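You operate a simulated robot arm through the tools that you are given. There is no shell and no other tool. Be economical: measure what you need, move in short steps, check, and stop when the job is done.

The job below is to be done with a simulated robot arm. You get a single attempt, and the scene is never put back.

## Task
Clamp the block in the vise and tap it down with the mallet.
Fine: put the mallet back. Set down upright: mallet.
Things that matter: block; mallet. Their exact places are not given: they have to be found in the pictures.

Only the result counts: the job must be done as asked and must still hold three seconds after the hand-in. Knocking over, shifting, dropping, spilling or breaking anything else fails it.

## Robot
A 7-joint arm with a two-finger parallel gripper on a trunk, on a base that drives. Base frame: it is fixed to the floor where the robot stands at the start and does not move with it; the origin is under the middle of the robot, x ahead of it, y to its left, z up; the surface under the hand at the start is at about z = 0.92. Readings come in m, rad, newtons and seconds.
With the tool pointing down near the work surface it reaches from about 0.36 to 0.76 m from the robot's upright axis, wherever it stands. Its first joint turns from -2.496 to 2.496 rad. Payload 3 kg.
The TCP is the grasp point between the finger pads, 0.03 m short of the fingertips. In the tool frame z runs along the fingers and y along their closing line. The gripper opens to 0.094 m. The fingers are 0.028 m wide and 0.01 m thick; the gripper's body (0.05 by 0.096 m) begins 0.055 m behind the TCP.
Orientation is that of the tool frame in the base frame, as a unit quaternion [w, x, y, z]. With the fingers straight down and closing along the base's y, the tool's x points along the base's -x, its y along +y and its z along -z.

## Interface
- The arm moves only by the tool nudge_tool. Its argument "increments" is a list that holds one entry, the list of rows, each a list of 6 numbers: the shift along the base's x, y, z in units of 25 mm (1.0 is 25 mm), then the turn, a rotation vector about the base's x, y, z in units of 4 degrees (1.0 is 4 degrees). In form: [[[tx, ty, tz, wx, wy, wz], ...]]. A call has 1 to 8 rows; each row shifts and turns the commanded pose from where the row before left it. "jaw" is the opening in per cent of the stroke, from 0 (shut) to 100 (fully open), set as the call begins (left out, the last holds). A call with a number of a shift or a turn outside -1 to 1 is refused whole. A row lasts 0.2 s, in which the tool goes at most 0.05 m and 0.15 rad; a call with a longer step from one row to the next is refused whole, and so is a gripper value outside its range. Where a pose cannot be reached the arm comes as near as it can. A force on the tool above 50 N (or 10 N above the force at the start of the call, whichever is more), or a blocked arm, ends the call early, and 0.2 s more pass. Each finger travels about 0.045 m/s and halts on what it meets, pressing with about 33 N; the grip force reading is that of the motor and also rises with nothing between the fingers. The clock runs only during rows and for 0.2 s after the last one: add rows that do not move to give the fingers time. It gives the time, the measured TCP pose, the force on the tool (base axes), the opening and the grip force at its end, in the units of the frame above (readings bear some noise), with the torque about the TCP (base axes, N m) and any sound that the robot's microphone picked up, and new pictures: "show" is both (left out), scene, wrist or none.
- Cameras (640 x 400 px; columns grow to the right, rows downward): "scene" is now at [0.029, 0.15, 1.7532]; the picture's right is [0.22, -0.98, -0.00], its down [-0.91, -0.20, -0.36] and it looks along [0.35, 0.08, -0.93] (base axes); focal length 280 px, centre (320, 200). "wrist" rides on the gripper at [0.076, 0.014, -0.102] in the tool frame; the picture's right is [-0.18, 0.98, 0.00], its down [-0.75, -0.14, -0.64] and it looks along [-0.63, -0.12, 0.77] (tool axes); focal length 243 px, centre (320, 200).
- lift_body(by): slides the trunk up (or, below 0, down) by that many m; the arm and the scene camera ride with it, the base frame stays. It gives what a move gives, with no picture.
- base_move(legs): drives the robot by 1 to 6 legs, each [ahead, left, turn to the left] in m, m and rad, along the robot's own axes; the way and the turn of a leg run together, so that a leg with both is an arc; at most 1.5 m and 3.142 rad a leg. The arm and the cameras ride along, it lands a little off, and it stops where it bumps. It gives what a move gives, and a new picture of the scene camera.
- aim_head(pan, tilt): turns the head with the scene camera to pan (to the left, within 2.496 rad either way) and tilt (down, from -0.506 to 1.204), counted from straight ahead of the robot. It gives what a move gives, and a new picture of the scene camera.
- probe_pixels(camera, pixels): for up to 12 pixels [column, row] of the newest picture of that camera ("zoom" is the newest enlarged one), the place [x, y, z] in the base frame of the surface seen there, good to about 0.003 m. The clock stands still meanwhile.
- close_up(camera, box): a new picture of the part [left, top, right, bottom] of that camera's present view, enlarged. The clock stands still meanwhile.
- sign_off(): hands the job in; it is judged then, once.

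Work in short steps. Measure before you move; look again where a grasp or a placing could have gone wrong, and mend it. You have 80 turns and 260 pictures in all, those below and enlarged ones among them. Open the gripper and draw the arm clear of the work before you hand the job in, unless the task says otherwise; then end with one line.

The tools are called after "Request:" as a command line: name --argument value ..., lists and objects as JSON in quotes. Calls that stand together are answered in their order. nudge_tool: Moves the arm, as the interface text tells. Its arguments: {"type":"object","properties":{"increments":{"type":"array"},"jaw":{"type":"number"},"show":{"type":"string","enum":["both","scene","wrist","none"]}},"required":["increments"]} The other tools are called the same way: lift_body (by) slides the trunk up or down; base_move (legs) drives the base; aim_head (pan, tilt) turns the head that bears the scene camera; probe_pixels (camera, pixels) gives the place of the surface under pixels of a picture; close_up (camera, box) takes an enlarged picture of a part of a camera's view; sign_off () hands the job in.

At the start:

```text
clock: 0.0
position: [0.5267, -0.1524, 1.2922]
ee_rot: [-0.001, 0.0, 1.0, 0.0]
ft_force: [-0.5, -0.1, 0.0]
torque: [0.01, 0.0, -0.03]
gripper_width: 0.0939
gripper_force: 0.0
trunk travel left (down, up): [-0.225, 0.165]
robot x, y, heading: [0.0004, 0.0007, 0.002]
head pan, tilt: [0.216, 1.201]
```

scene: 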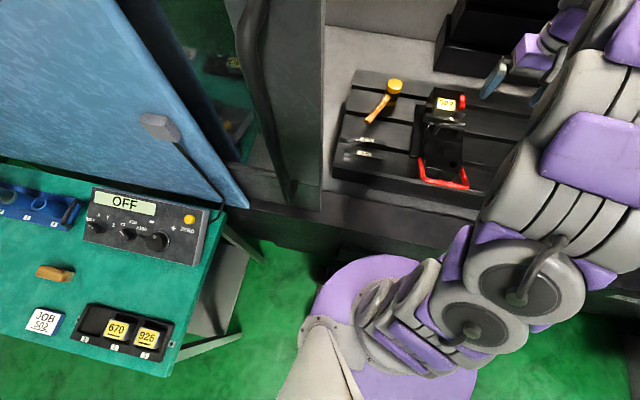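
wrist: 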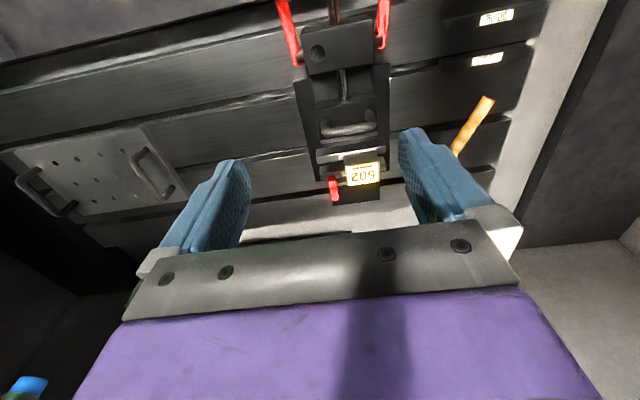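

The scene shows a vise near (445,130), a mallet near (385,100), a table with a tray of labelled blocks (670, 926) and a JOB card at (45,320). I enlarge these regions to read them.

Request:
close_up --camera "scene" --box '[0, 180, 240, 370]'

Request:
close_up --camera "scene" --box '[320, 60, 520, 200]'

Request:
close_up --camera "wrist" --box '[250, 0, 530, 210]'

```text
2.11 times, centred on (120, 275) of scene
```

zoom: 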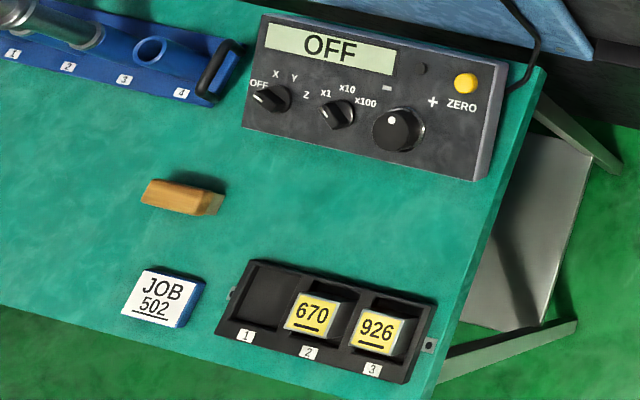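

```text
2.86 times, centred on (420, 130) of scene
```

zoom: 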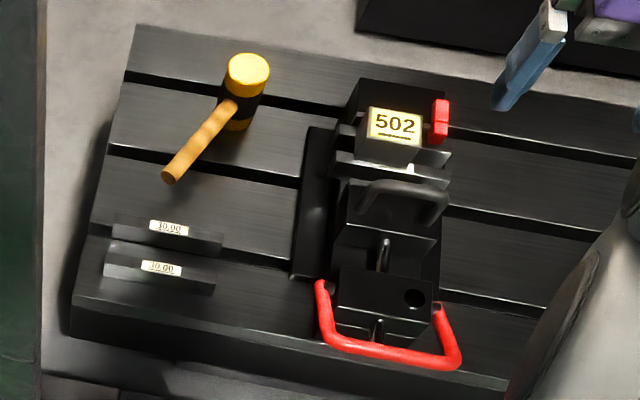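

```text
1.90 times, centred on (390, 105) of wrist
```

zoom: 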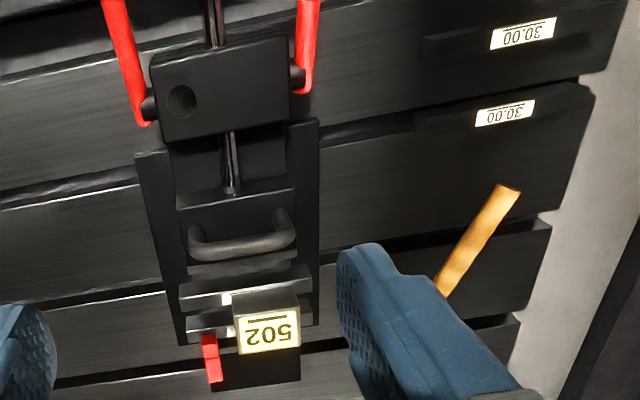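

Block 502 already sits in the vise; the moving jaw has a grey grip and a red lever lies at the near end. I measure points of the vise, block and mallet in the zoomed scene.

Request:
close_up --camera "scene" --box '[405, 80, 485, 135]'

Request:
close_up --camera "scene" --box '[405, 130, 485, 195]'

Request:
close_up --camera "scene" --box '[320, 60, 520, 200]'

Request:
probe_pixels --camera "zoom" --pixels '[[247, 70], [262, 75], [232, 75], [215, 120], [170, 175], [395, 125], [441, 105], [390, 162], [405, 188], [380, 285], [390, 355], [300, 200]]'

Request:
probe_pixels --camera "zoom" --pixels '[[375, 112], [418, 118], [372, 135], [415, 143], [355, 92], [340, 170], [440, 180], [395, 205], [318, 285], [440, 310], [460, 360], [335, 340]]'

```text
7.27 times, centred on (445, 108) of scene
```

zoom: 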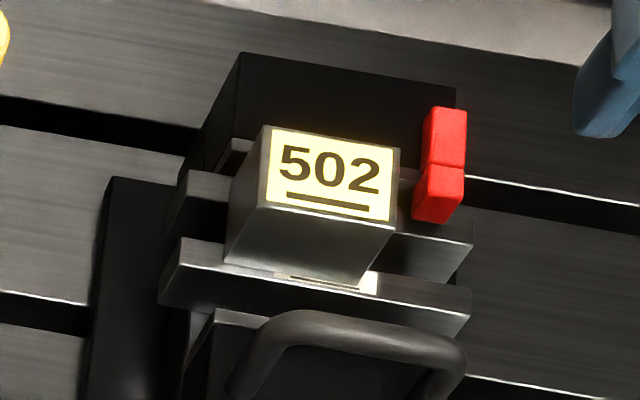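

```text
6.15 times, centred on (445, 162) of scene
```

zoom: 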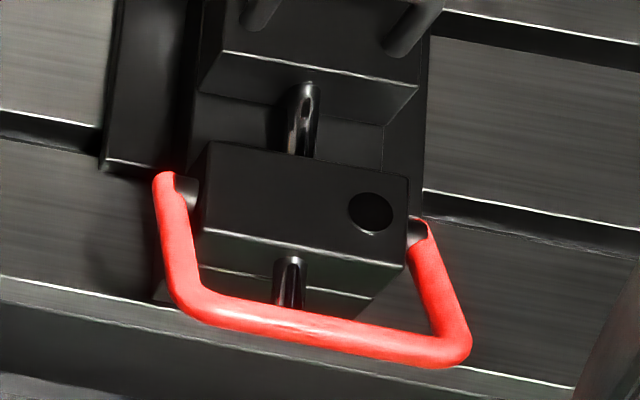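

```text
2.86 times, centred on (420, 130) of scene
```

zoom: 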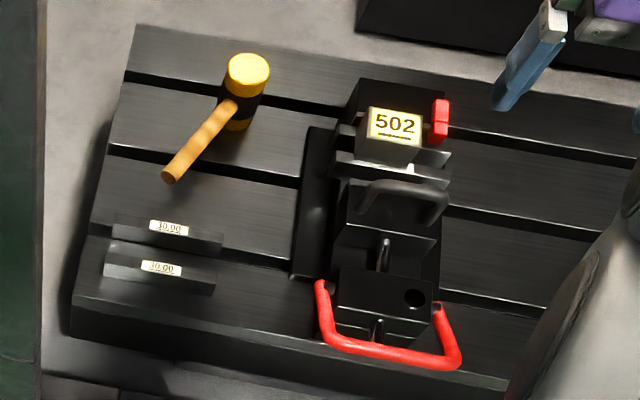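

```text
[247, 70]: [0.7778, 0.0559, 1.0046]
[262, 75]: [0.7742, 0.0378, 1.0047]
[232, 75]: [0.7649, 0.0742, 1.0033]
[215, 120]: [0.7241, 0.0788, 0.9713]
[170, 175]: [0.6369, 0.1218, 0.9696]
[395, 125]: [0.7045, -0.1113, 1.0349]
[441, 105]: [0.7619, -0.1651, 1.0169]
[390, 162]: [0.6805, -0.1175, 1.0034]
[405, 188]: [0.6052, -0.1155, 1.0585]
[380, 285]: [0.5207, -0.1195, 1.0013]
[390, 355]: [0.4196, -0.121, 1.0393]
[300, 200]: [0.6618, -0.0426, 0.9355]
```

```text
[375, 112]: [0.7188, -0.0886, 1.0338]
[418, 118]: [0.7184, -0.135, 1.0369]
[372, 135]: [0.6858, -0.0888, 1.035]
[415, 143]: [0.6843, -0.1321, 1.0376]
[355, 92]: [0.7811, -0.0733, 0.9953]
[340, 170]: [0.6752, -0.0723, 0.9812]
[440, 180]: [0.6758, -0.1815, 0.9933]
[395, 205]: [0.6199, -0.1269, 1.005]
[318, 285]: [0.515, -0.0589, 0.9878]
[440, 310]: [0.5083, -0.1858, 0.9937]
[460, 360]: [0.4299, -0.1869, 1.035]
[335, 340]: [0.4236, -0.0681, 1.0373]
```

The block top is at z≈1.036, x 0.68–0.72; mallet head stands at (0.77,0.056) with handle toward (0.637,0.122). I look closer at the jaw gap with the wrist camera.

Request:
close_up --camera "wrist" --box '[295, 130, 400, 210]'

Request:
probe_pixels --camera "zoom" --pixels '[[340, 160], [340, 100], [100, 90], [100, 180], [500, 180], [200, 185]]'

Request:
close_up --camera "wrist" --box '[260, 0, 410, 100]'

```text
5.00 times, centred on (348, 170) of wrist
```

zoom: 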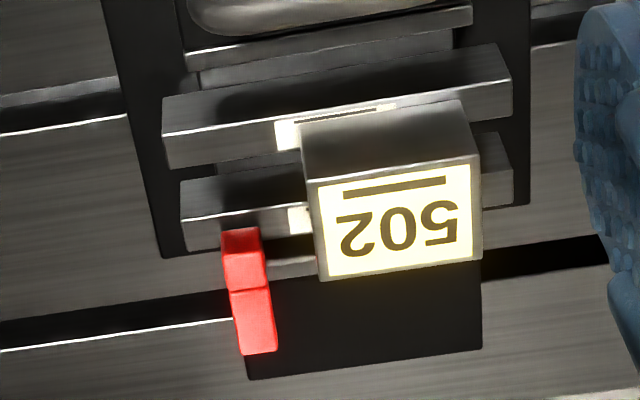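

```text
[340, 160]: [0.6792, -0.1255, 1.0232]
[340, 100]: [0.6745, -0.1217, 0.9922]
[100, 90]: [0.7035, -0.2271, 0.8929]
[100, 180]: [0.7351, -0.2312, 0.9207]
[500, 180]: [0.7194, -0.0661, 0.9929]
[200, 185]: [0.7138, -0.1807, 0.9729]
```

```text
4.00 times, centred on (335, 50) of wrist
```

zoom: 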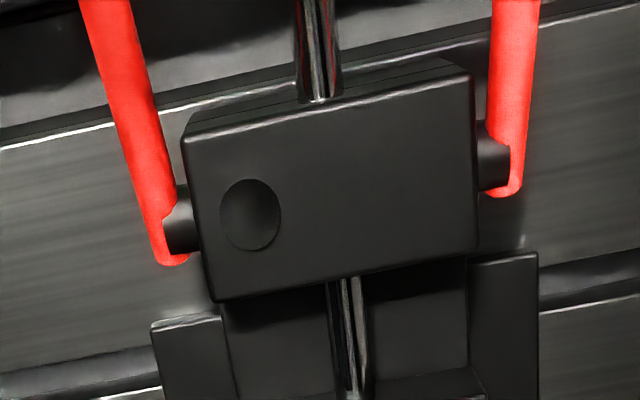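

The grey bars beside the block could be parallels or jaw plates; I probe a dense set of points on the enlarged view to establish the geometry.

Request:
close_up --camera "scene" --box '[405, 80, 485, 135]'

Request:
probe_pixels --camera "zoom" --pixels '[[240, 60], [320, 90], [220, 165], [205, 190], [240, 150], [190, 240], [200, 265], [190, 300], [440, 240], [440, 290], [300, 270], [300, 240]]'

Request:
probe_pixels --camera "zoom" --pixels '[[445, 120], [440, 160], [440, 190], [440, 215], [400, 260], [415, 232], [368, 283], [220, 330], [330, 330], [450, 370], [250, 380], [120, 250]]'

```text
7.27 times, centred on (445, 108) of scene
```

zoom: 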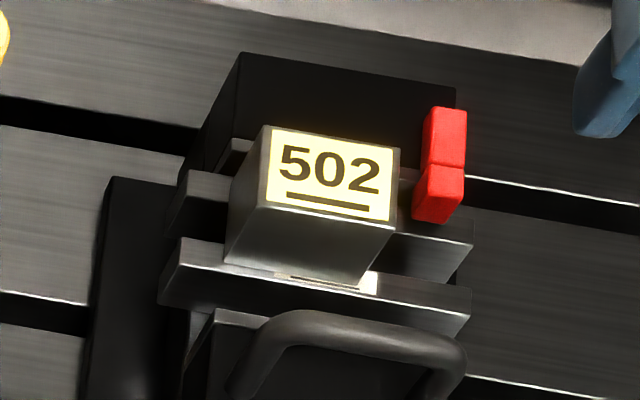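

```text
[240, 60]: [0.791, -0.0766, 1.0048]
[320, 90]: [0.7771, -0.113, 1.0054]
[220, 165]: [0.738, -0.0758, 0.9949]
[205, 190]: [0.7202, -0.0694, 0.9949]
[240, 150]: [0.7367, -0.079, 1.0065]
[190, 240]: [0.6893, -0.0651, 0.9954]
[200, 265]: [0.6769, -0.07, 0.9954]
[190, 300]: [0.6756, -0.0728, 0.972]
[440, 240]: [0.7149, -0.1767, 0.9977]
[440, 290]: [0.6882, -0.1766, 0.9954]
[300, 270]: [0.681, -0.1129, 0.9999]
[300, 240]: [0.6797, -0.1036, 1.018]
```

```text
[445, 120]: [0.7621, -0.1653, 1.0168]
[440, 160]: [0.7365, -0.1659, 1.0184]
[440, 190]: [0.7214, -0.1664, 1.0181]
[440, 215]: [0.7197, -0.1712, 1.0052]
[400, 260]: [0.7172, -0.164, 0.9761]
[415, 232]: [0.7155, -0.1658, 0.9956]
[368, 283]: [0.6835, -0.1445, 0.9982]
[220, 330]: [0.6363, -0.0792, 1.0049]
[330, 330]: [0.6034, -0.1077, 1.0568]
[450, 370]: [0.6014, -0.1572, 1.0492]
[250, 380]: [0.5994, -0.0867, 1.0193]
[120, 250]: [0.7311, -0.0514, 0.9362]
```

Measured: fixed jaw face x≈0.736 (top 1.005), parallels' tops at 0.995, block resting on them, moving jaw face x≈0.637, its grip bar at (0.603,-0.122,1.057). I close the fingers and come down just behind the grip bar to push the jaw forward.

Request:
nudge_tool --increments '[[[0.5, 0.4, -1, 0, 0, 0], [0.5, 0.4, -1, 0, 0, 0], [0.4, 0.4, -1, 0, 0, 0], [0, 0, -1, 0, 0, 0], [0, 0, -1, 0, 0, 0], [0, 0, -1, 0, 0, 0], [0, 0, -1, 0, 0, 0], [0, 0, -0.6, 0, 0, 0]]]' --jaw 0

```text
clock: 1.8
position: [0.5601, -0.1217, 1.1033]
ee_rot: [-0.001, 0.0, 1.0, 0.0]
ft_force: [-0.2, 0.5, 0.5]
torque: [0.02, -0.01, -0.01]
gripper_width: 0.0
gripper_force: 33.4
trunk travel left (down, up): [-0.225, 0.165]
robot x, y, heading: [-0.0008, 0.0003, 0.001]
head pan, tilt: [0.216, 1.201]
```

scene: 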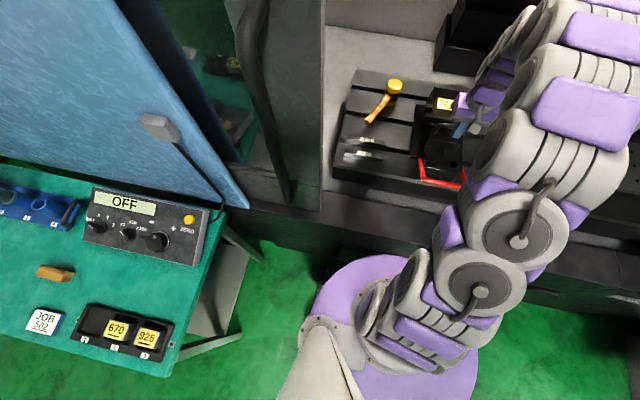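
wrist: 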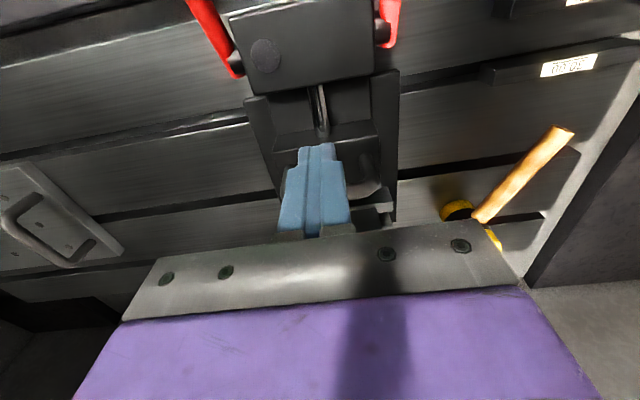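

The fingers are behind the bar. I go down to z≈1.05 and then push forward in x in small rows.

Request:
nudge_tool --increments '[[[0, 0, -1, 0, 0, 0], [0, 0, -1, 0, 0, 0], [0.5, 0, 0, 0, 0, 0], [0.5, 0, 0, 0, 0, 0], [0.5, 0, 0, 0, 0, 0], [0.3, 0, 0, 0, 0, 0]]]'

```text
clock: 3.2
position: [0.6063, -0.1239, 1.0552]
ee_rot: [0.0, 0.0, 1.0, 0.0]
ft_force: [-0.1, 0.4, 0.0]
torque: [0.03, 0.0, 0.02]
gripper_width: 0.0
gripper_force: 33.1
trunk travel left (down, up): [-0.225, 0.165]
robot x, y, heading: [0.0027, 0.0004, 0.001]
head pan, tilt: [0.216, 1.201]
```

scene: 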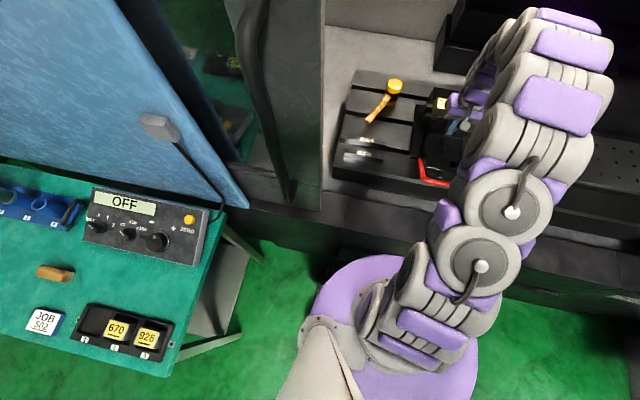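
wrist: 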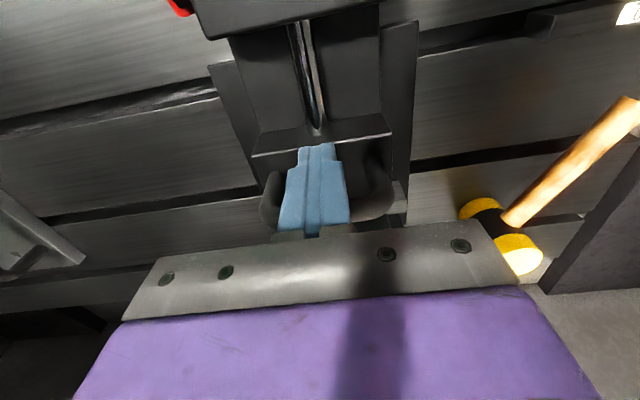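

The rod shows longer and the force is nil, so the jaw slides freely. I keep pushing until a force appears.

Request:
nudge_tool --increments '[[[0.4, 0, 0, 0, 0, 0], [0.4, 0, 0, 0, 0, 0], [0.3, 0, 0, 0, 0, 0], [0.2, 0, 0, 0, 0, 0]]]'

Request:
close_up --camera "wrist" --box '[180, 60, 480, 250]'

Request:
close_up --camera "scene" --box '[405, 80, 485, 135]'

```text
clock: 4.2
position: [0.6293, -0.1236, 1.0535]
ee_rot: [-0.003, 0.001, 1.0, 0.001]
ft_force: [-45.5, 1.4, 3.8]
torque: [0.05, 0.04, 0.13]
gripper_width: 0.0001
gripper_force: 32.3
trunk travel left (down, up): [-0.225, 0.165]
robot x, y, heading: [0.0025, 0.0043, -0.001]
head pan, tilt: [0.216, 1.201]
```

scene: 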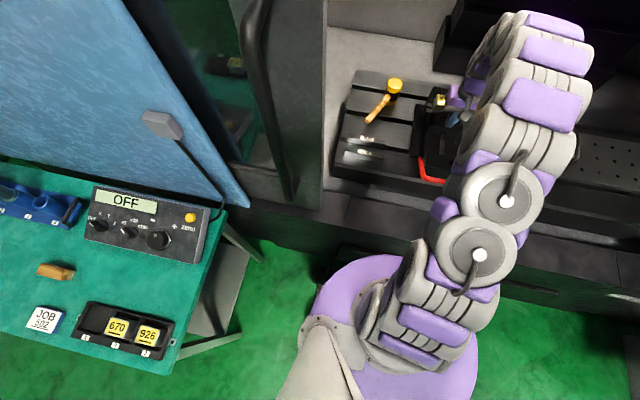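
wrist: 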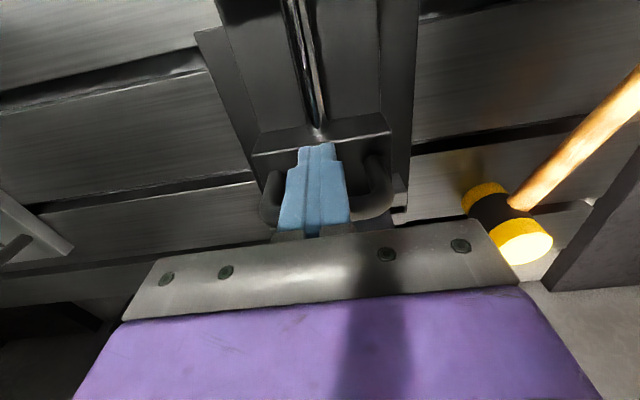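

```text
2.11 times, centred on (330, 155) of wrist
```

zoom: 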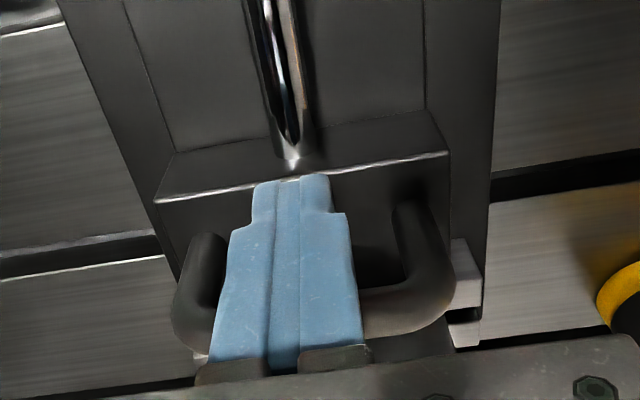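

```text
7.27 times, centred on (445, 108) of scene
```

zoom: 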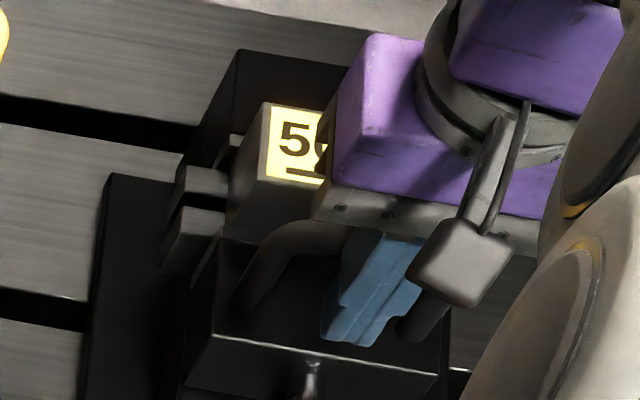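

A 45 N force came up. I probe block and jaw positions in this zoom to see whether the block is against the fixed jaw.

Request:
probe_pixels --camera "zoom" --pixels '[[272, 115], [272, 175], [255, 200], [205, 180], [200, 195], [200, 215], [190, 225], [230, 250], [235, 160], [235, 140], [250, 100], [215, 340]]'

```text
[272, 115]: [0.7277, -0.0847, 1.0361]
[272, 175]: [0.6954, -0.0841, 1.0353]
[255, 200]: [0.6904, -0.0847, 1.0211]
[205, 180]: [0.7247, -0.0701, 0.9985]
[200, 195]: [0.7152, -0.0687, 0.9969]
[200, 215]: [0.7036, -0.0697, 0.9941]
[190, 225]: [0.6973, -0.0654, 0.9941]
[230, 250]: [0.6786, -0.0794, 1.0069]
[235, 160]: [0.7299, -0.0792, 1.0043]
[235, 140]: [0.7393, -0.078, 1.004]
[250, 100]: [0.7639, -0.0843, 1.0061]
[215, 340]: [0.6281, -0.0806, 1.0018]
```

Block now spans x 0.69–0.731, touching the fixed jaw's face; the jaw is snug. I back off, rise, and move over the red lever to look at it.

Request:
nudge_tool --increments '[[[-0.8, 0, 0, 0, 0, 0], [-1, 0, 0.5, 0, 0, 0], [-1, 0, 1, 0, 0, 0], [-1, 0, 1, 0, 0, 0], [-1, 0, 1, 0, 0, 0], [-1, 0, 1, 0, 0, 0], [-1, 0, 0.5, 0, 0, 0], [-1, 0, 0, 0, 0, 0]]]'

Request:
close_up --camera "scene" --box '[405, 80, 485, 135]'

Request:
close_up --camera "scene" --box '[395, 120, 495, 200]'

```text
clock: 6.0
position: [0.4416, -0.1232, 1.1773]
ee_rot: [0.0, 0.0, 1.0, -0.001]
ft_force: [-0.1, -0.3, 0.9]
torque: [0.0, -0.03, 0.0]
gripper_width: 0.0002
gripper_force: 33.4
trunk travel left (down, up): [-0.225, 0.165]
robot x, y, heading: [0.0062, 0.0005, 0.003]
head pan, tilt: [0.216, 1.201]
```

scene: 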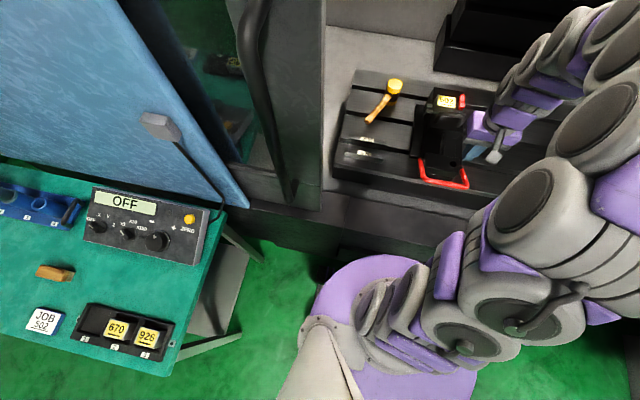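
wrist: 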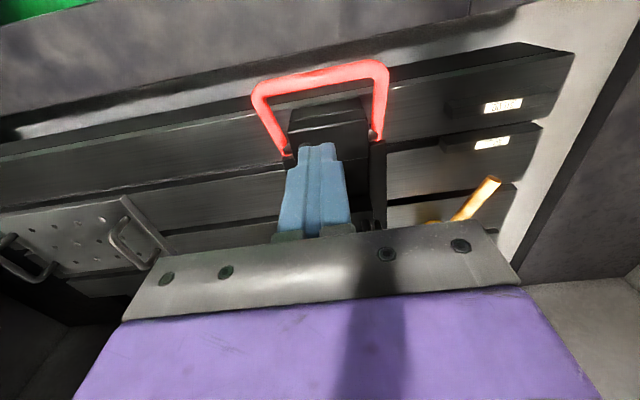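

```text
7.27 times, centred on (445, 108) of scene
```

zoom: 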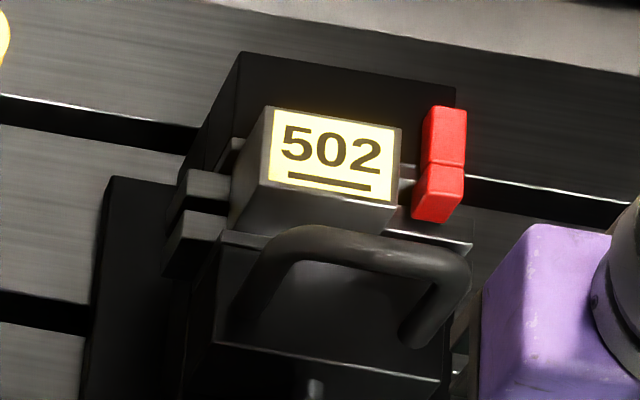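

```text
5.00 times, centred on (445, 160) of scene
```

zoom: 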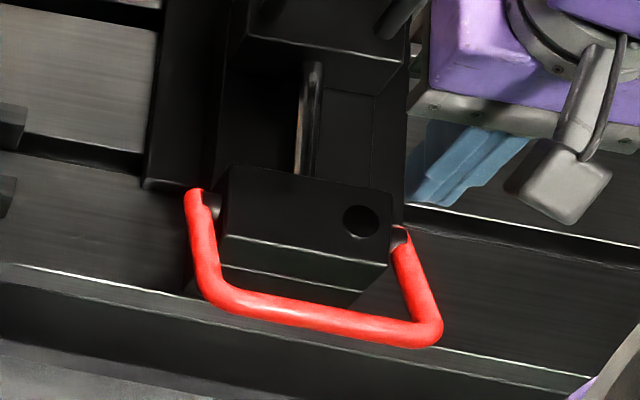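

The jaw stays in contact. I probe the lever crossbar precisely to press on it.

Request:
probe_pixels --camera "zoom" --pixels '[[195, 195], [205, 250], [230, 300], [320, 318], [410, 333], [430, 310], [400, 240], [360, 222], [300, 210], [320, 308], [320, 328], [310, 285]]'

```text
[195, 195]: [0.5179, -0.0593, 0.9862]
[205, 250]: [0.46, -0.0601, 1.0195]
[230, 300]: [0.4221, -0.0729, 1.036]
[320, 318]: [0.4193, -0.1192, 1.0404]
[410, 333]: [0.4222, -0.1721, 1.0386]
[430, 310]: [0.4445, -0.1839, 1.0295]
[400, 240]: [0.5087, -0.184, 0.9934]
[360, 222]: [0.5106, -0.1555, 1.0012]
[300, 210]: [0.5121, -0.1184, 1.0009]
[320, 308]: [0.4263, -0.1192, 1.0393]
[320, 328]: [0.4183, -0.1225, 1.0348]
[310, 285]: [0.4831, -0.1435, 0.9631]
```

The crossbar centre is near (0.42,-0.12,1.035), pivot near (0.513,·,0.988). I press it down from above with the shut fingertips, gently, to see which way it clamps.

Request:
nudge_tool --increments '[[[-0.8, 0, -0.9, 0, 0, 0], [0, 0, -1, 0, 0, 0], [0, 0, -1, 0, 0, 0], [0, 0, -1, 0, 0, 0], [0, 0, -0.4, 0, 0, 0], [0, 0, -0.4, 0, 0, 0], [0, 0, -0.4, 0, 0, 0]]]'

Request:
close_up --camera "scene" --box '[395, 120, 495, 200]'

```text
clock: 7.6
position: [0.4248, -0.1234, 1.0496]
ee_rot: [0.001, 0.001, 1.0, -0.001]
ft_force: [0.1, -0.2, 0.7]
torque: [-0.04, -0.03, -0.01]
gripper_width: 0.0
gripper_force: 32.9
trunk travel left (down, up): [-0.225, 0.165]
robot x, y, heading: [0.0015, -0.002, -0.001]
head pan, tilt: [0.216, 1.201]
```

scene: 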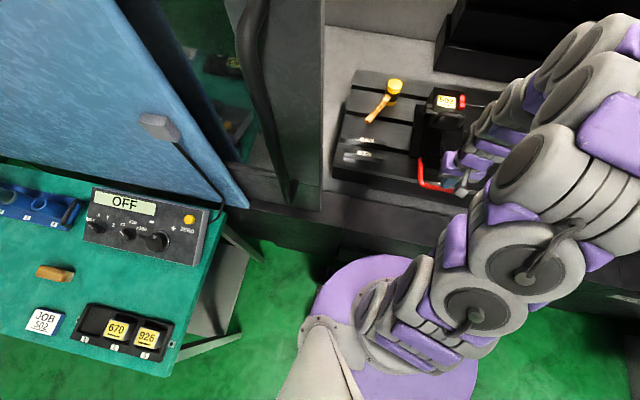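
wrist: 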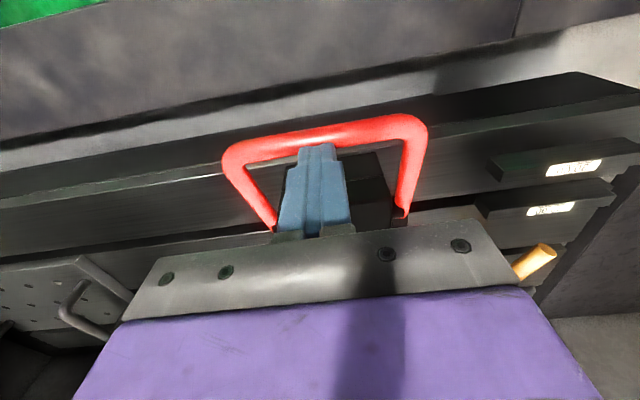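

```text
5.00 times, centred on (445, 160) of scene
```

zoom: 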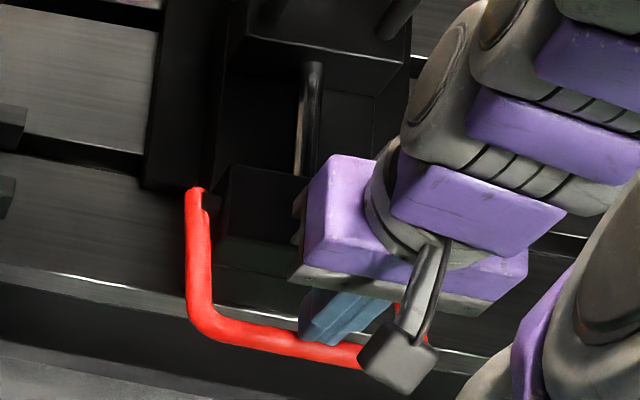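

I check whether the lever has actually come down or whether the fingertips went past it inside the loop.

Request:
probe_pixels --camera "zoom" --pixels '[[200, 260], [200, 310], [240, 330], [290, 342], [340, 353], [330, 300], [320, 335]]'

Request:
close_up --camera "wrist" --box '[210, 100, 440, 245]'

```text
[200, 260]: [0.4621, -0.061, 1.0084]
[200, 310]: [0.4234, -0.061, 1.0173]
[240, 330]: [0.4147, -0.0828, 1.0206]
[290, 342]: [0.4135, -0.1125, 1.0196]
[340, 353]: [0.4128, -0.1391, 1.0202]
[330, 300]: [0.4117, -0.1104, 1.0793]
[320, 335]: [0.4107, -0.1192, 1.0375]
```

```text
2.76 times, centred on (325, 172) of wrist
```

zoom: 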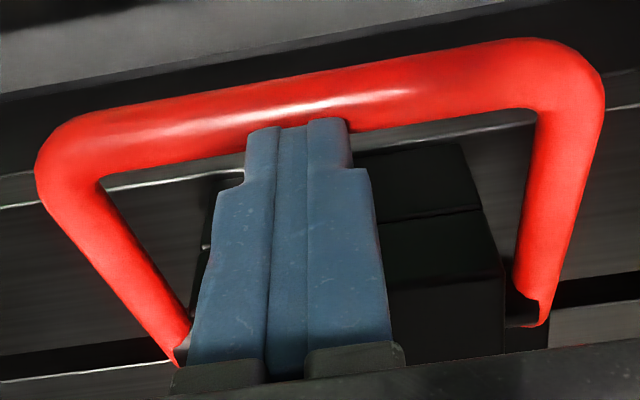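

The lever goes down with little force (bar 1.040→1.020). I shift slightly toward −x to stay on it and press further.

Request:
nudge_tool --increments '[[[-0.5, 0, -0.2, 0, 0, 0], [-0.2, 0, -0.4, 0, 0, 0], [0, 0, -0.4, 0, 0, 0], [0, 0, -0.4, 0, 0, 0], [0, 0, -0.4, 0, 0, 0]]]'

Request:
close_up --camera "scene" --box '[395, 120, 495, 200]'

Request:
probe_pixels --camera "zoom" --pixels '[[200, 260], [200, 310], [240, 330], [240, 338], [240, 346]]'

```text
clock: 8.8
position: [0.4056, -0.1224, 1.0057]
ee_rot: [0.0, 0.0, 1.0, -0.001]
ft_force: [-2.2, -2.3, 3.6]
torque: [-0.12, 0.07, -0.06]
gripper_width: 0.0
gripper_force: 32.7
trunk travel left (down, up): [-0.225, 0.165]
robot x, y, heading: [0.0007, -0.0014, 0.001]
head pan, tilt: [0.216, 1.201]
```

scene: 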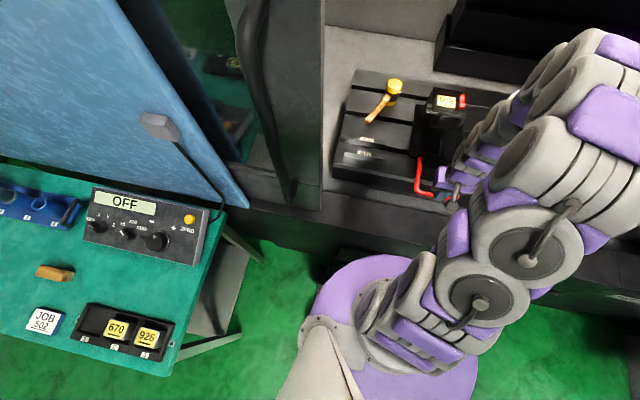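
wrist: 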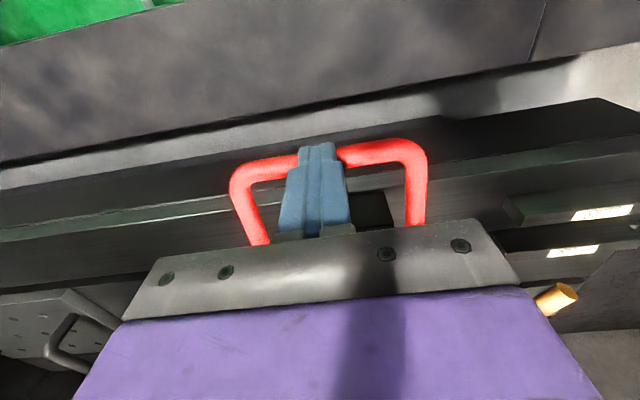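

```text
5.00 times, centred on (445, 160) of scene
```

zoom: 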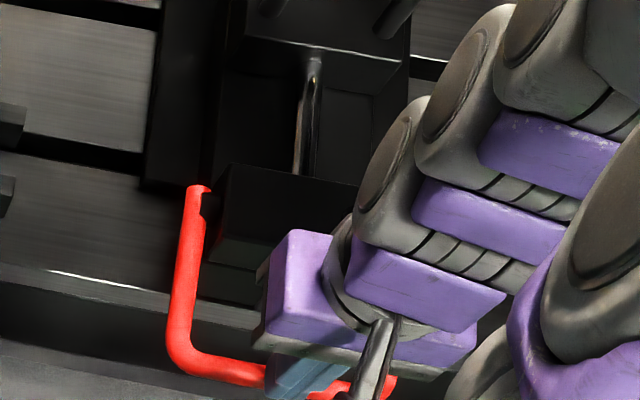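

```text
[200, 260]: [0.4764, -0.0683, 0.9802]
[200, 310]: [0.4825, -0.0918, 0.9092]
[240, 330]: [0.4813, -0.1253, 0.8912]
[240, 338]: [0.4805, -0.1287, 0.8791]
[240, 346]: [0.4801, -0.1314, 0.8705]
```

The lever is now near horizontal with a small resistance (3.6 N). I keep pressing until it stops.

Request:
nudge_tool --increments '[[[0, 0, -0.3, 0, 0, 0], [0, 0, -0.3, 0, 0, 0], [0.1, 0, -0.3, 0, 0, 0], [0.1, 0, -0.3, 0, 0, 0], [0.1, 0, -0.3, 0, 0, 0]]]'

Request:
close_up --camera "scene" --box '[395, 120, 495, 200]'

Request:
probe_pixels --camera "zoom" --pixels '[[195, 200], [185, 280], [180, 340], [220, 370], [300, 60], [390, 80]]'

```text
clock: 10.0
position: [0.4143, -0.1232, 0.9692]
ee_rot: [0.0, 0.0, 1.0, -0.001]
ft_force: [11.9, -0.9, 21.8]
torque: [-0.05, -0.56, 0.06]
gripper_width: 0.0001
gripper_force: 32.8
trunk travel left (down, up): [-0.225, 0.165]
robot x, y, heading: [-0.0005, 0.0007, -0.003]
head pan, tilt: [0.216, 1.201]
```

scene: 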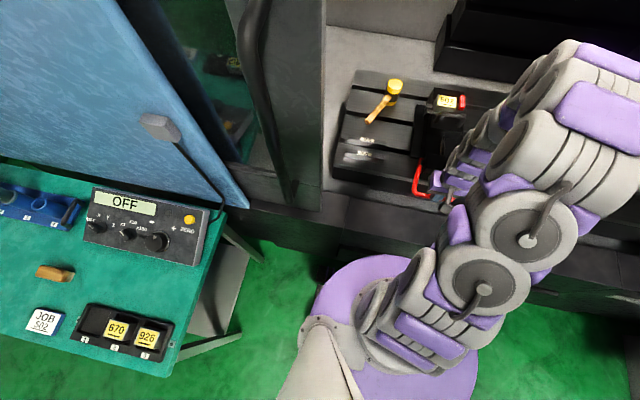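
wrist: 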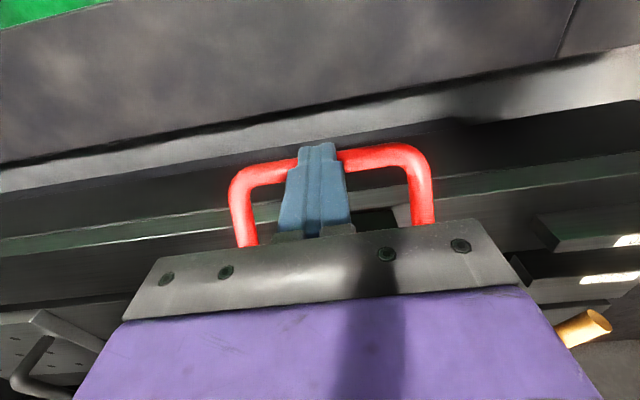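

```text
5.00 times, centred on (445, 160) of scene
```

zoom: 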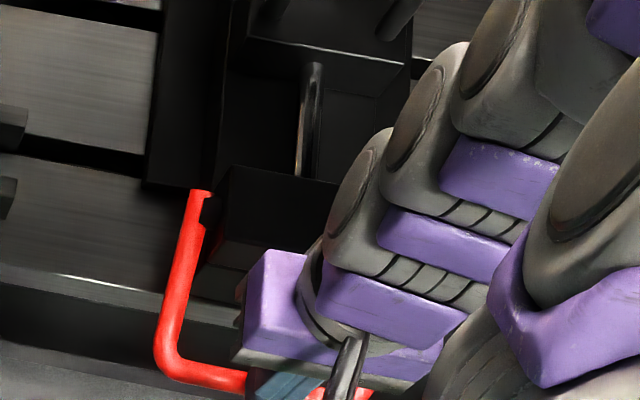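

```text
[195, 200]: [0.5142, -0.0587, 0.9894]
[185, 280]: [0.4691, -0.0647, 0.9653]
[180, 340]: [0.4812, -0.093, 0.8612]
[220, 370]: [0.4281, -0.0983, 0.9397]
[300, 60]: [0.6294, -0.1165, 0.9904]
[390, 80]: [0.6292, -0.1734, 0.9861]
```

Resistance has risen to about 22 N at roughly 28° below horizontal – that feels like clamping. I press on to its end stop, following the arc.

Request:
nudge_tool --increments '[[[0.1, 0, -0.2, 0, 0, 0], [0.1, 0, -0.2, 0, 0, 0], [0.1, 0, -0.2, 0, 0, 0], [0.1, 0, -0.2, 0, 0, 0], [0.1, 0, -0.2, 0, 0, 0]]]'

Request:
close_up --camera "scene" --box '[395, 120, 495, 200]'

Request:
probe_pixels --camera "zoom" --pixels '[[195, 200], [188, 280], [170, 340], [220, 370], [300, 60], [390, 80]]'

```text
clock: 10.4
position: [0.4137, -0.1226, 0.9703]
ee_rot: [0.003, 0.0, 1.0, -0.002]
ft_force: [-9.1, 1.1, 28.1]
torque: [0.03, -0.05, 0.15]
gripper_width: 0.0001
gripper_force: 32.7
trunk travel left (down, up): [-0.225, 0.165]
robot x, y, heading: [0.0024, -0.0021, -0.0]
head pan, tilt: [0.216, 1.201]
stopped in row 1: the force on the tool passed its limit at 59 N (the readings are from after the stop); the commanded pose is now the measured one
```

scene: 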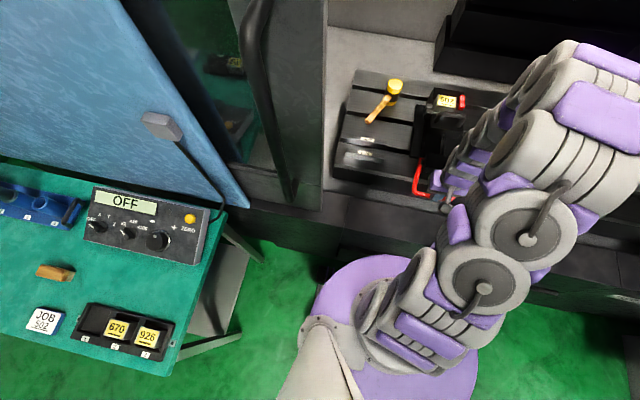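
wrist: 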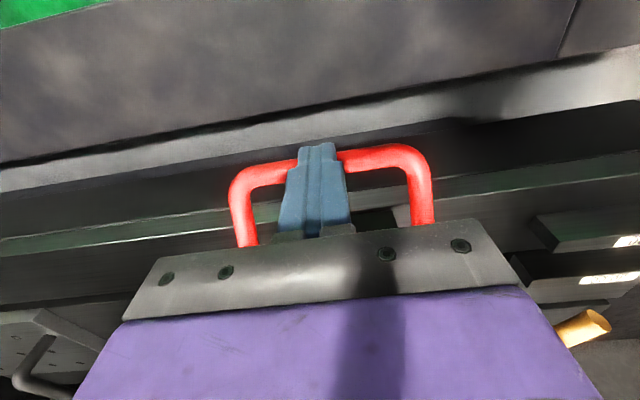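

```text
5.00 times, centred on (445, 160) of scene
```

zoom: 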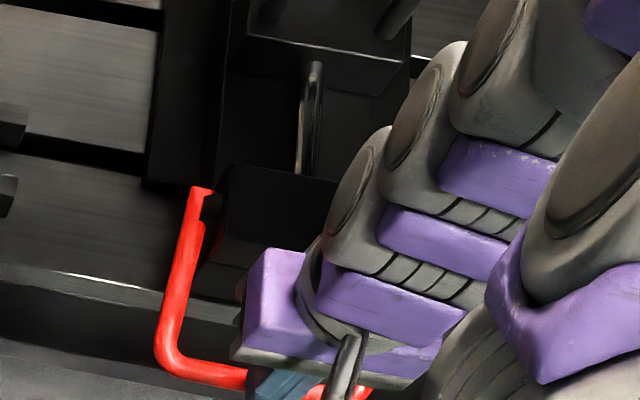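

```text
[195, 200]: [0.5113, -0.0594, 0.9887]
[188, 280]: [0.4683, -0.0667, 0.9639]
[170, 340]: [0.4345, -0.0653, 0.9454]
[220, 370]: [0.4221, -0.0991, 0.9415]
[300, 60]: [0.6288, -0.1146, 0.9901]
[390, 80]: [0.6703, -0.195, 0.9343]
```

A hard stop at 59 N with the lever about 27° below level. I lift off to see whether the lever stays down, and check the block.

Request:
nudge_tool --increments '[[[0, 0, 1, 0, 0, 0], [0, 0, 1, 0, 0, 0], [0, 0, 1, 0, 0, 0], [0, 0, 1, 0, 0, 0], [0, 0, 1, 0, 0, 0], [0, 0, 1, 0, 0, 0], [0, 0, 1, 0, 0, 0], [0, 0, 1, 0, 0, 0]]]'

Request:
close_up --camera "scene" --box '[395, 80, 495, 200]'

Request:
close_up --camera "scene" --box '[405, 80, 485, 135]'

Request:
probe_pixels --camera "zoom" --pixels '[[275, 115], [390, 133], [270, 180], [390, 200], [330, 150], [240, 240], [235, 150], [420, 260], [200, 185], [195, 225], [300, 90]]'

```text
clock: 12.2
position: [0.4157, -0.1238, 1.1668]
ee_rot: [0.003, -0.001, 1.0, -0.002]
ft_force: [0.9, -0.5, -0.2]
torque: [0.0, 0.0, 0.0]
gripper_width: 0.0002
gripper_force: 33.5
trunk travel left (down, up): [-0.225, 0.165]
robot x, y, heading: [0.0011, -0.0001, -0.002]
head pan, tilt: [0.216, 1.201]
```

scene: 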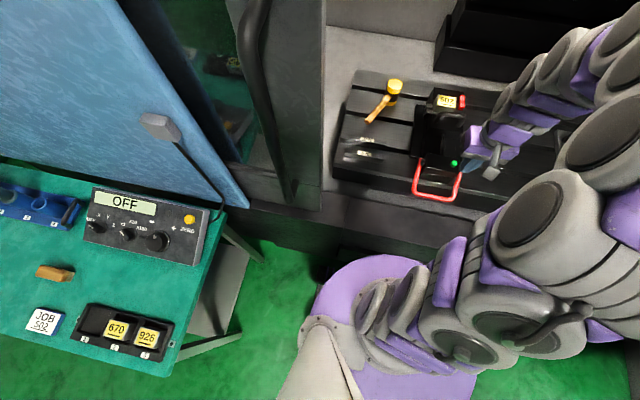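
wrist: 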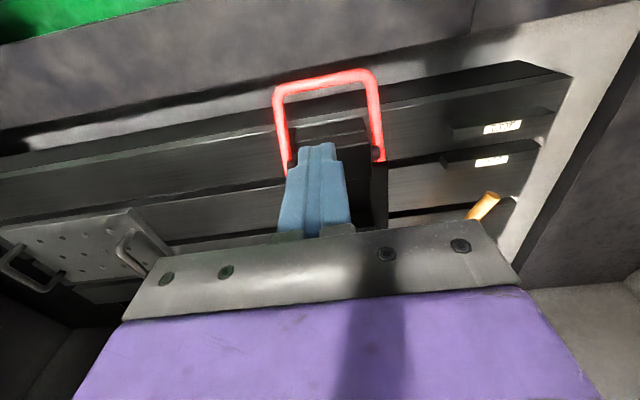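

```text
3.33 times, centred on (445, 140) of scene
```

zoom: 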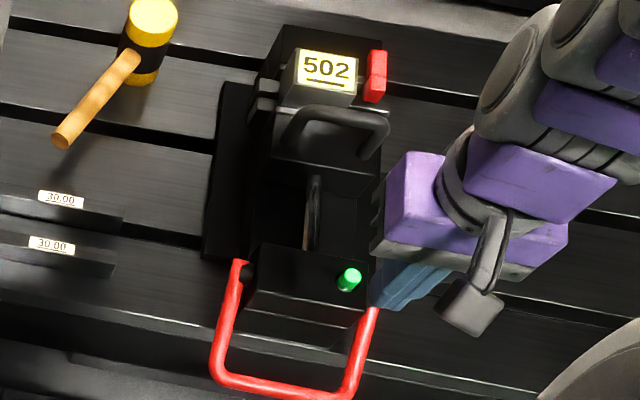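

```text
7.27 times, centred on (445, 108) of scene
```

zoom: 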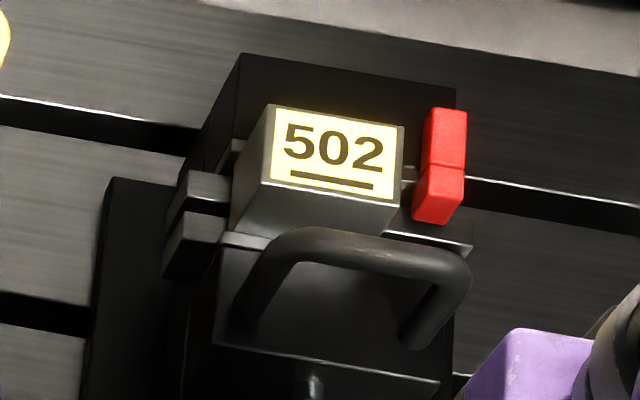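

```text
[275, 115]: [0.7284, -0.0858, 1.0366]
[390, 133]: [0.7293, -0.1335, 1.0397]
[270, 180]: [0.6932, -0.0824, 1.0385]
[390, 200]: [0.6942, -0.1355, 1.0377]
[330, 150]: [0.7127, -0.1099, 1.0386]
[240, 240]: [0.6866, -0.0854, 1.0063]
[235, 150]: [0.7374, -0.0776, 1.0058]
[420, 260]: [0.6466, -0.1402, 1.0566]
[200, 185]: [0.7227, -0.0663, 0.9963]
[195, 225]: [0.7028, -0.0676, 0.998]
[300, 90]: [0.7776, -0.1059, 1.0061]
```

The green lamp is lit, so the vise is clamped, and the block rose to ≈1.038. Now I measure the mallet for grasping.

Request:
close_up --camera "scene" --box '[355, 70, 415, 130]'

Request:
probe_pixels --camera "zoom" --pixels '[[200, 90], [240, 90], [285, 90], [320, 90], [240, 70], [240, 110], [240, 135], [235, 175], [200, 190], [215, 250], [230, 215]]'

Request:
probe_pixels --camera "zoom" --pixels '[[165, 245], [178, 255], [150, 235], [130, 290], [115, 280], [145, 300], [90, 330], [75, 330], [100, 340], [190, 205], [205, 225], [60, 300]]'

```text
6.67 times, centred on (385, 100) of scene
```

zoom: 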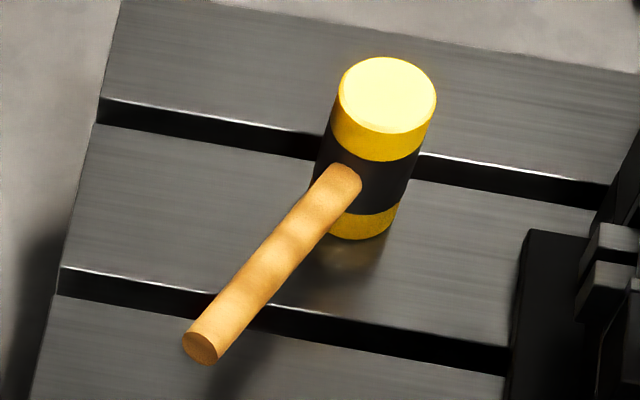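

```text
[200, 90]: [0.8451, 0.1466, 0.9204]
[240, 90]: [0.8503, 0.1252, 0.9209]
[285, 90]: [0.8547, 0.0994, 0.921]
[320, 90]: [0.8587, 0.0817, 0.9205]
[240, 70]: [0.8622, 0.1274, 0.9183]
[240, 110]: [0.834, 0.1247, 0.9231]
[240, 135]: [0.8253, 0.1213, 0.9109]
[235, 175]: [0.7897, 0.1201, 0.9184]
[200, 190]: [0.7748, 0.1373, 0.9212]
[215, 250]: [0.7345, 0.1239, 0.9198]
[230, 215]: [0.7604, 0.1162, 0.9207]
```

```text
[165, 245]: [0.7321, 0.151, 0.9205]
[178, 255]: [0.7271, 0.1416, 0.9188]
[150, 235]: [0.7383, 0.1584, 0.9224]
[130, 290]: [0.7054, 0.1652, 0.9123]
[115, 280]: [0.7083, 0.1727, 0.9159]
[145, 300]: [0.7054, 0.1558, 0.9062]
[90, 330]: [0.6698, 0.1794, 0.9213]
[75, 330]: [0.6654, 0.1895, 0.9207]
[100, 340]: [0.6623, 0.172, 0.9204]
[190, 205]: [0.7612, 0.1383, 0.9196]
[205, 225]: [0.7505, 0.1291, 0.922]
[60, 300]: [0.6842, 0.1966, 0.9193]
```

The zoom differs from my pixel guesses; I probe on the actual mallet pixels now.

Request:
probe_pixels --camera "zoom" --pixels '[[385, 62], [385, 95], [385, 128], [343, 95], [430, 100], [345, 175], [330, 195], [290, 235], [250, 280], [225, 312], [205, 335], [200, 350]]'

Request:
probe_pixels --camera "zoom" --pixels '[[230, 272], [241, 280], [252, 288], [263, 296], [272, 302], [310, 250], [268, 222], [188, 335], [215, 355]]'

```text
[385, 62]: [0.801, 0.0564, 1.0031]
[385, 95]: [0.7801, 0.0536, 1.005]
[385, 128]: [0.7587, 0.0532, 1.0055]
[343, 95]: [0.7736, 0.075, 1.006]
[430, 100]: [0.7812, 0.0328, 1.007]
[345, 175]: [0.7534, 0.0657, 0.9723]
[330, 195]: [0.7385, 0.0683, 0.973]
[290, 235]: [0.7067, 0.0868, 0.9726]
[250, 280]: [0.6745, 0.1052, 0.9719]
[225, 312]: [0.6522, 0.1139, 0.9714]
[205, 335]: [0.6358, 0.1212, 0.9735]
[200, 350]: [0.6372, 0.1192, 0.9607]
```

```text
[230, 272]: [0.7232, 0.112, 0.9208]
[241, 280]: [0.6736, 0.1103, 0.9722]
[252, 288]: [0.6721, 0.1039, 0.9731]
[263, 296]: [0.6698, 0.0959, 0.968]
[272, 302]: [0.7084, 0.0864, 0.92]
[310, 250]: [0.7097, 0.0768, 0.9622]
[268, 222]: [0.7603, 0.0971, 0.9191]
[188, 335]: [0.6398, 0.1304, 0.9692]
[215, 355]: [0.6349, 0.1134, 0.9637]
```

Mallet: head axis (0.779,0.054), z 0.92–1.005; handle Ø≈20 mm, centre z≈0.963, direction ≈154.7° toward (0.636,0.121). I'll grasp at (0.720,0.082) with yaw −25.3°; first traverse above.

Request:
nudge_tool --increments '[[[0.95, 0.64, 0, 0, 0, -0.5], [0.95, 0.64, 0, 0, 0, -0.5], [0.95, 0.64, 0, 0, 0, -0.5], [0.95, 0.64, 0, 0, 0, -0.5], [0.95, 0.64, 0, 0, 0, -0.5], [0.95, 0.64, 0, 0, 0, -0.5], [0.95, 0.64, 0, 0, 0, -0.5], [0.95, 0.64, 0, 0, 0, -0.5]]]' --jaw 60 --show "none"

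Request:
nudge_tool --increments '[[[0.92, 0.62, 0, 0, 0, -0.5], [0.92, 0.62, 0, 0, 0, -0.5], [0.92, 0.62, 0, 0, 0, -0.5], [0.92, 0.62, 0, 0, 0, -0.5], [0.82, 0.6, 0, 0, 0, -0.3], [0, 0, 0, 0, 0, 0]]]'

```text
clock: 14.0
position: [0.6077, 0.0079, 1.1665]
ee_rot: [0.002, 0.139, 0.99, -0.002]
ft_force: [0.1, 0.3, 0.1]
torque: [-0.03, 0.01, 0.04]
gripper_width: 0.0565
gripper_force: 0.1
trunk travel left (down, up): [-0.225, 0.165]
robot x, y, heading: [0.0012, -0.0012, -0.004]
head pan, tilt: [0.216, 1.201]
```

```text
clock: 15.4
position: [0.7176, 0.0822, 1.1667]
ee_rot: [0.002, 0.218, 0.976, -0.003]
ft_force: [0.1, 0.1, 0.7]
torque: [0.02, 0.01, -0.01]
gripper_width: 0.0563
gripper_force: 0.0
trunk travel left (down, up): [-0.225, 0.165]
robot x, y, heading: [0.0009, -0.0021, -0.002]
head pan, tilt: [0.216, 1.201]
```

scene: 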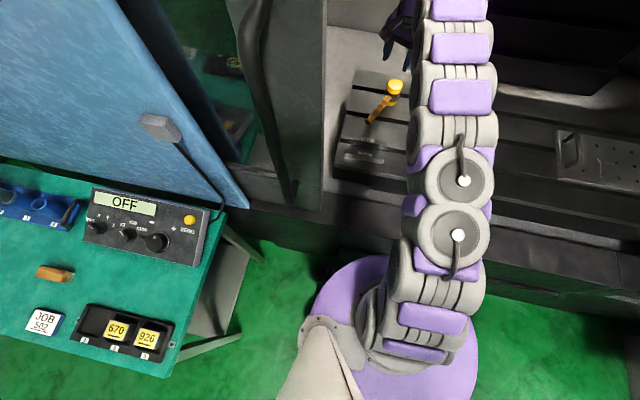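
wrist: 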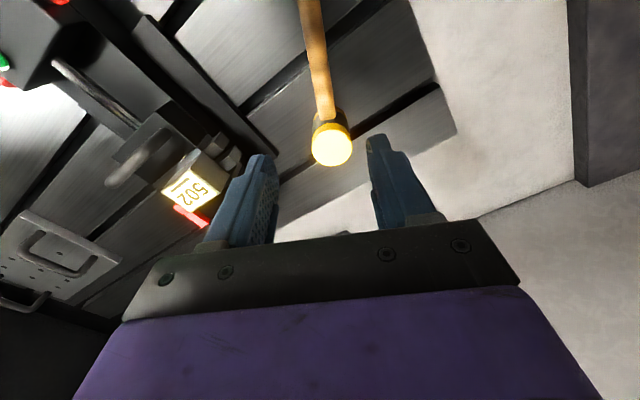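

Aligned in yaw (−25.2°). I descend to just above the handle and check.

Request:
nudge_tool --increments '[[[0, 0, -1, 0, 0, 0], [0, 0, -1, 0, 0, 0], [0, 0, -1, 0, 0, 0], [0, 0, -1, 0, 0, 0], [0, 0, -1, 0, 0, 0], [0, 0, -1, 0, 0, 0]]]'

```text
clock: 16.8
position: [0.7209, 0.0822, 1.0158]
ee_rot: [0.004, 0.218, 0.976, -0.002]
ft_force: [-0.8, 0.8, 0.3]
torque: [0.0, 0.0, -0.02]
gripper_width: 0.0563
gripper_force: 0.0
trunk travel left (down, up): [-0.225, 0.165]
robot x, y, heading: [0.0001, 0.0006, 0.001]
head pan, tilt: [0.216, 1.201]
```

scene: 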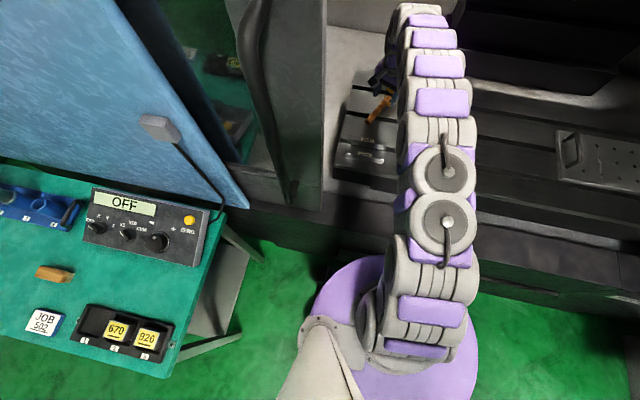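
wrist: 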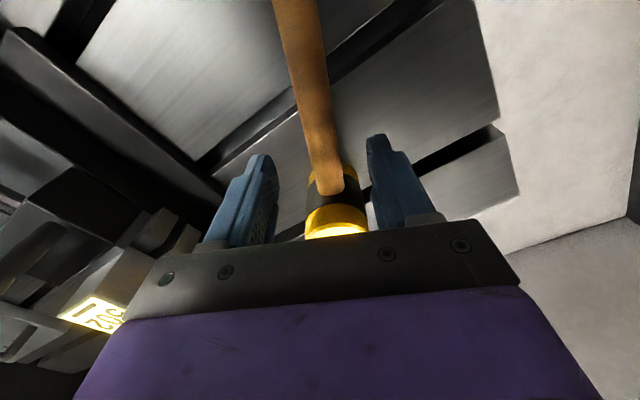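

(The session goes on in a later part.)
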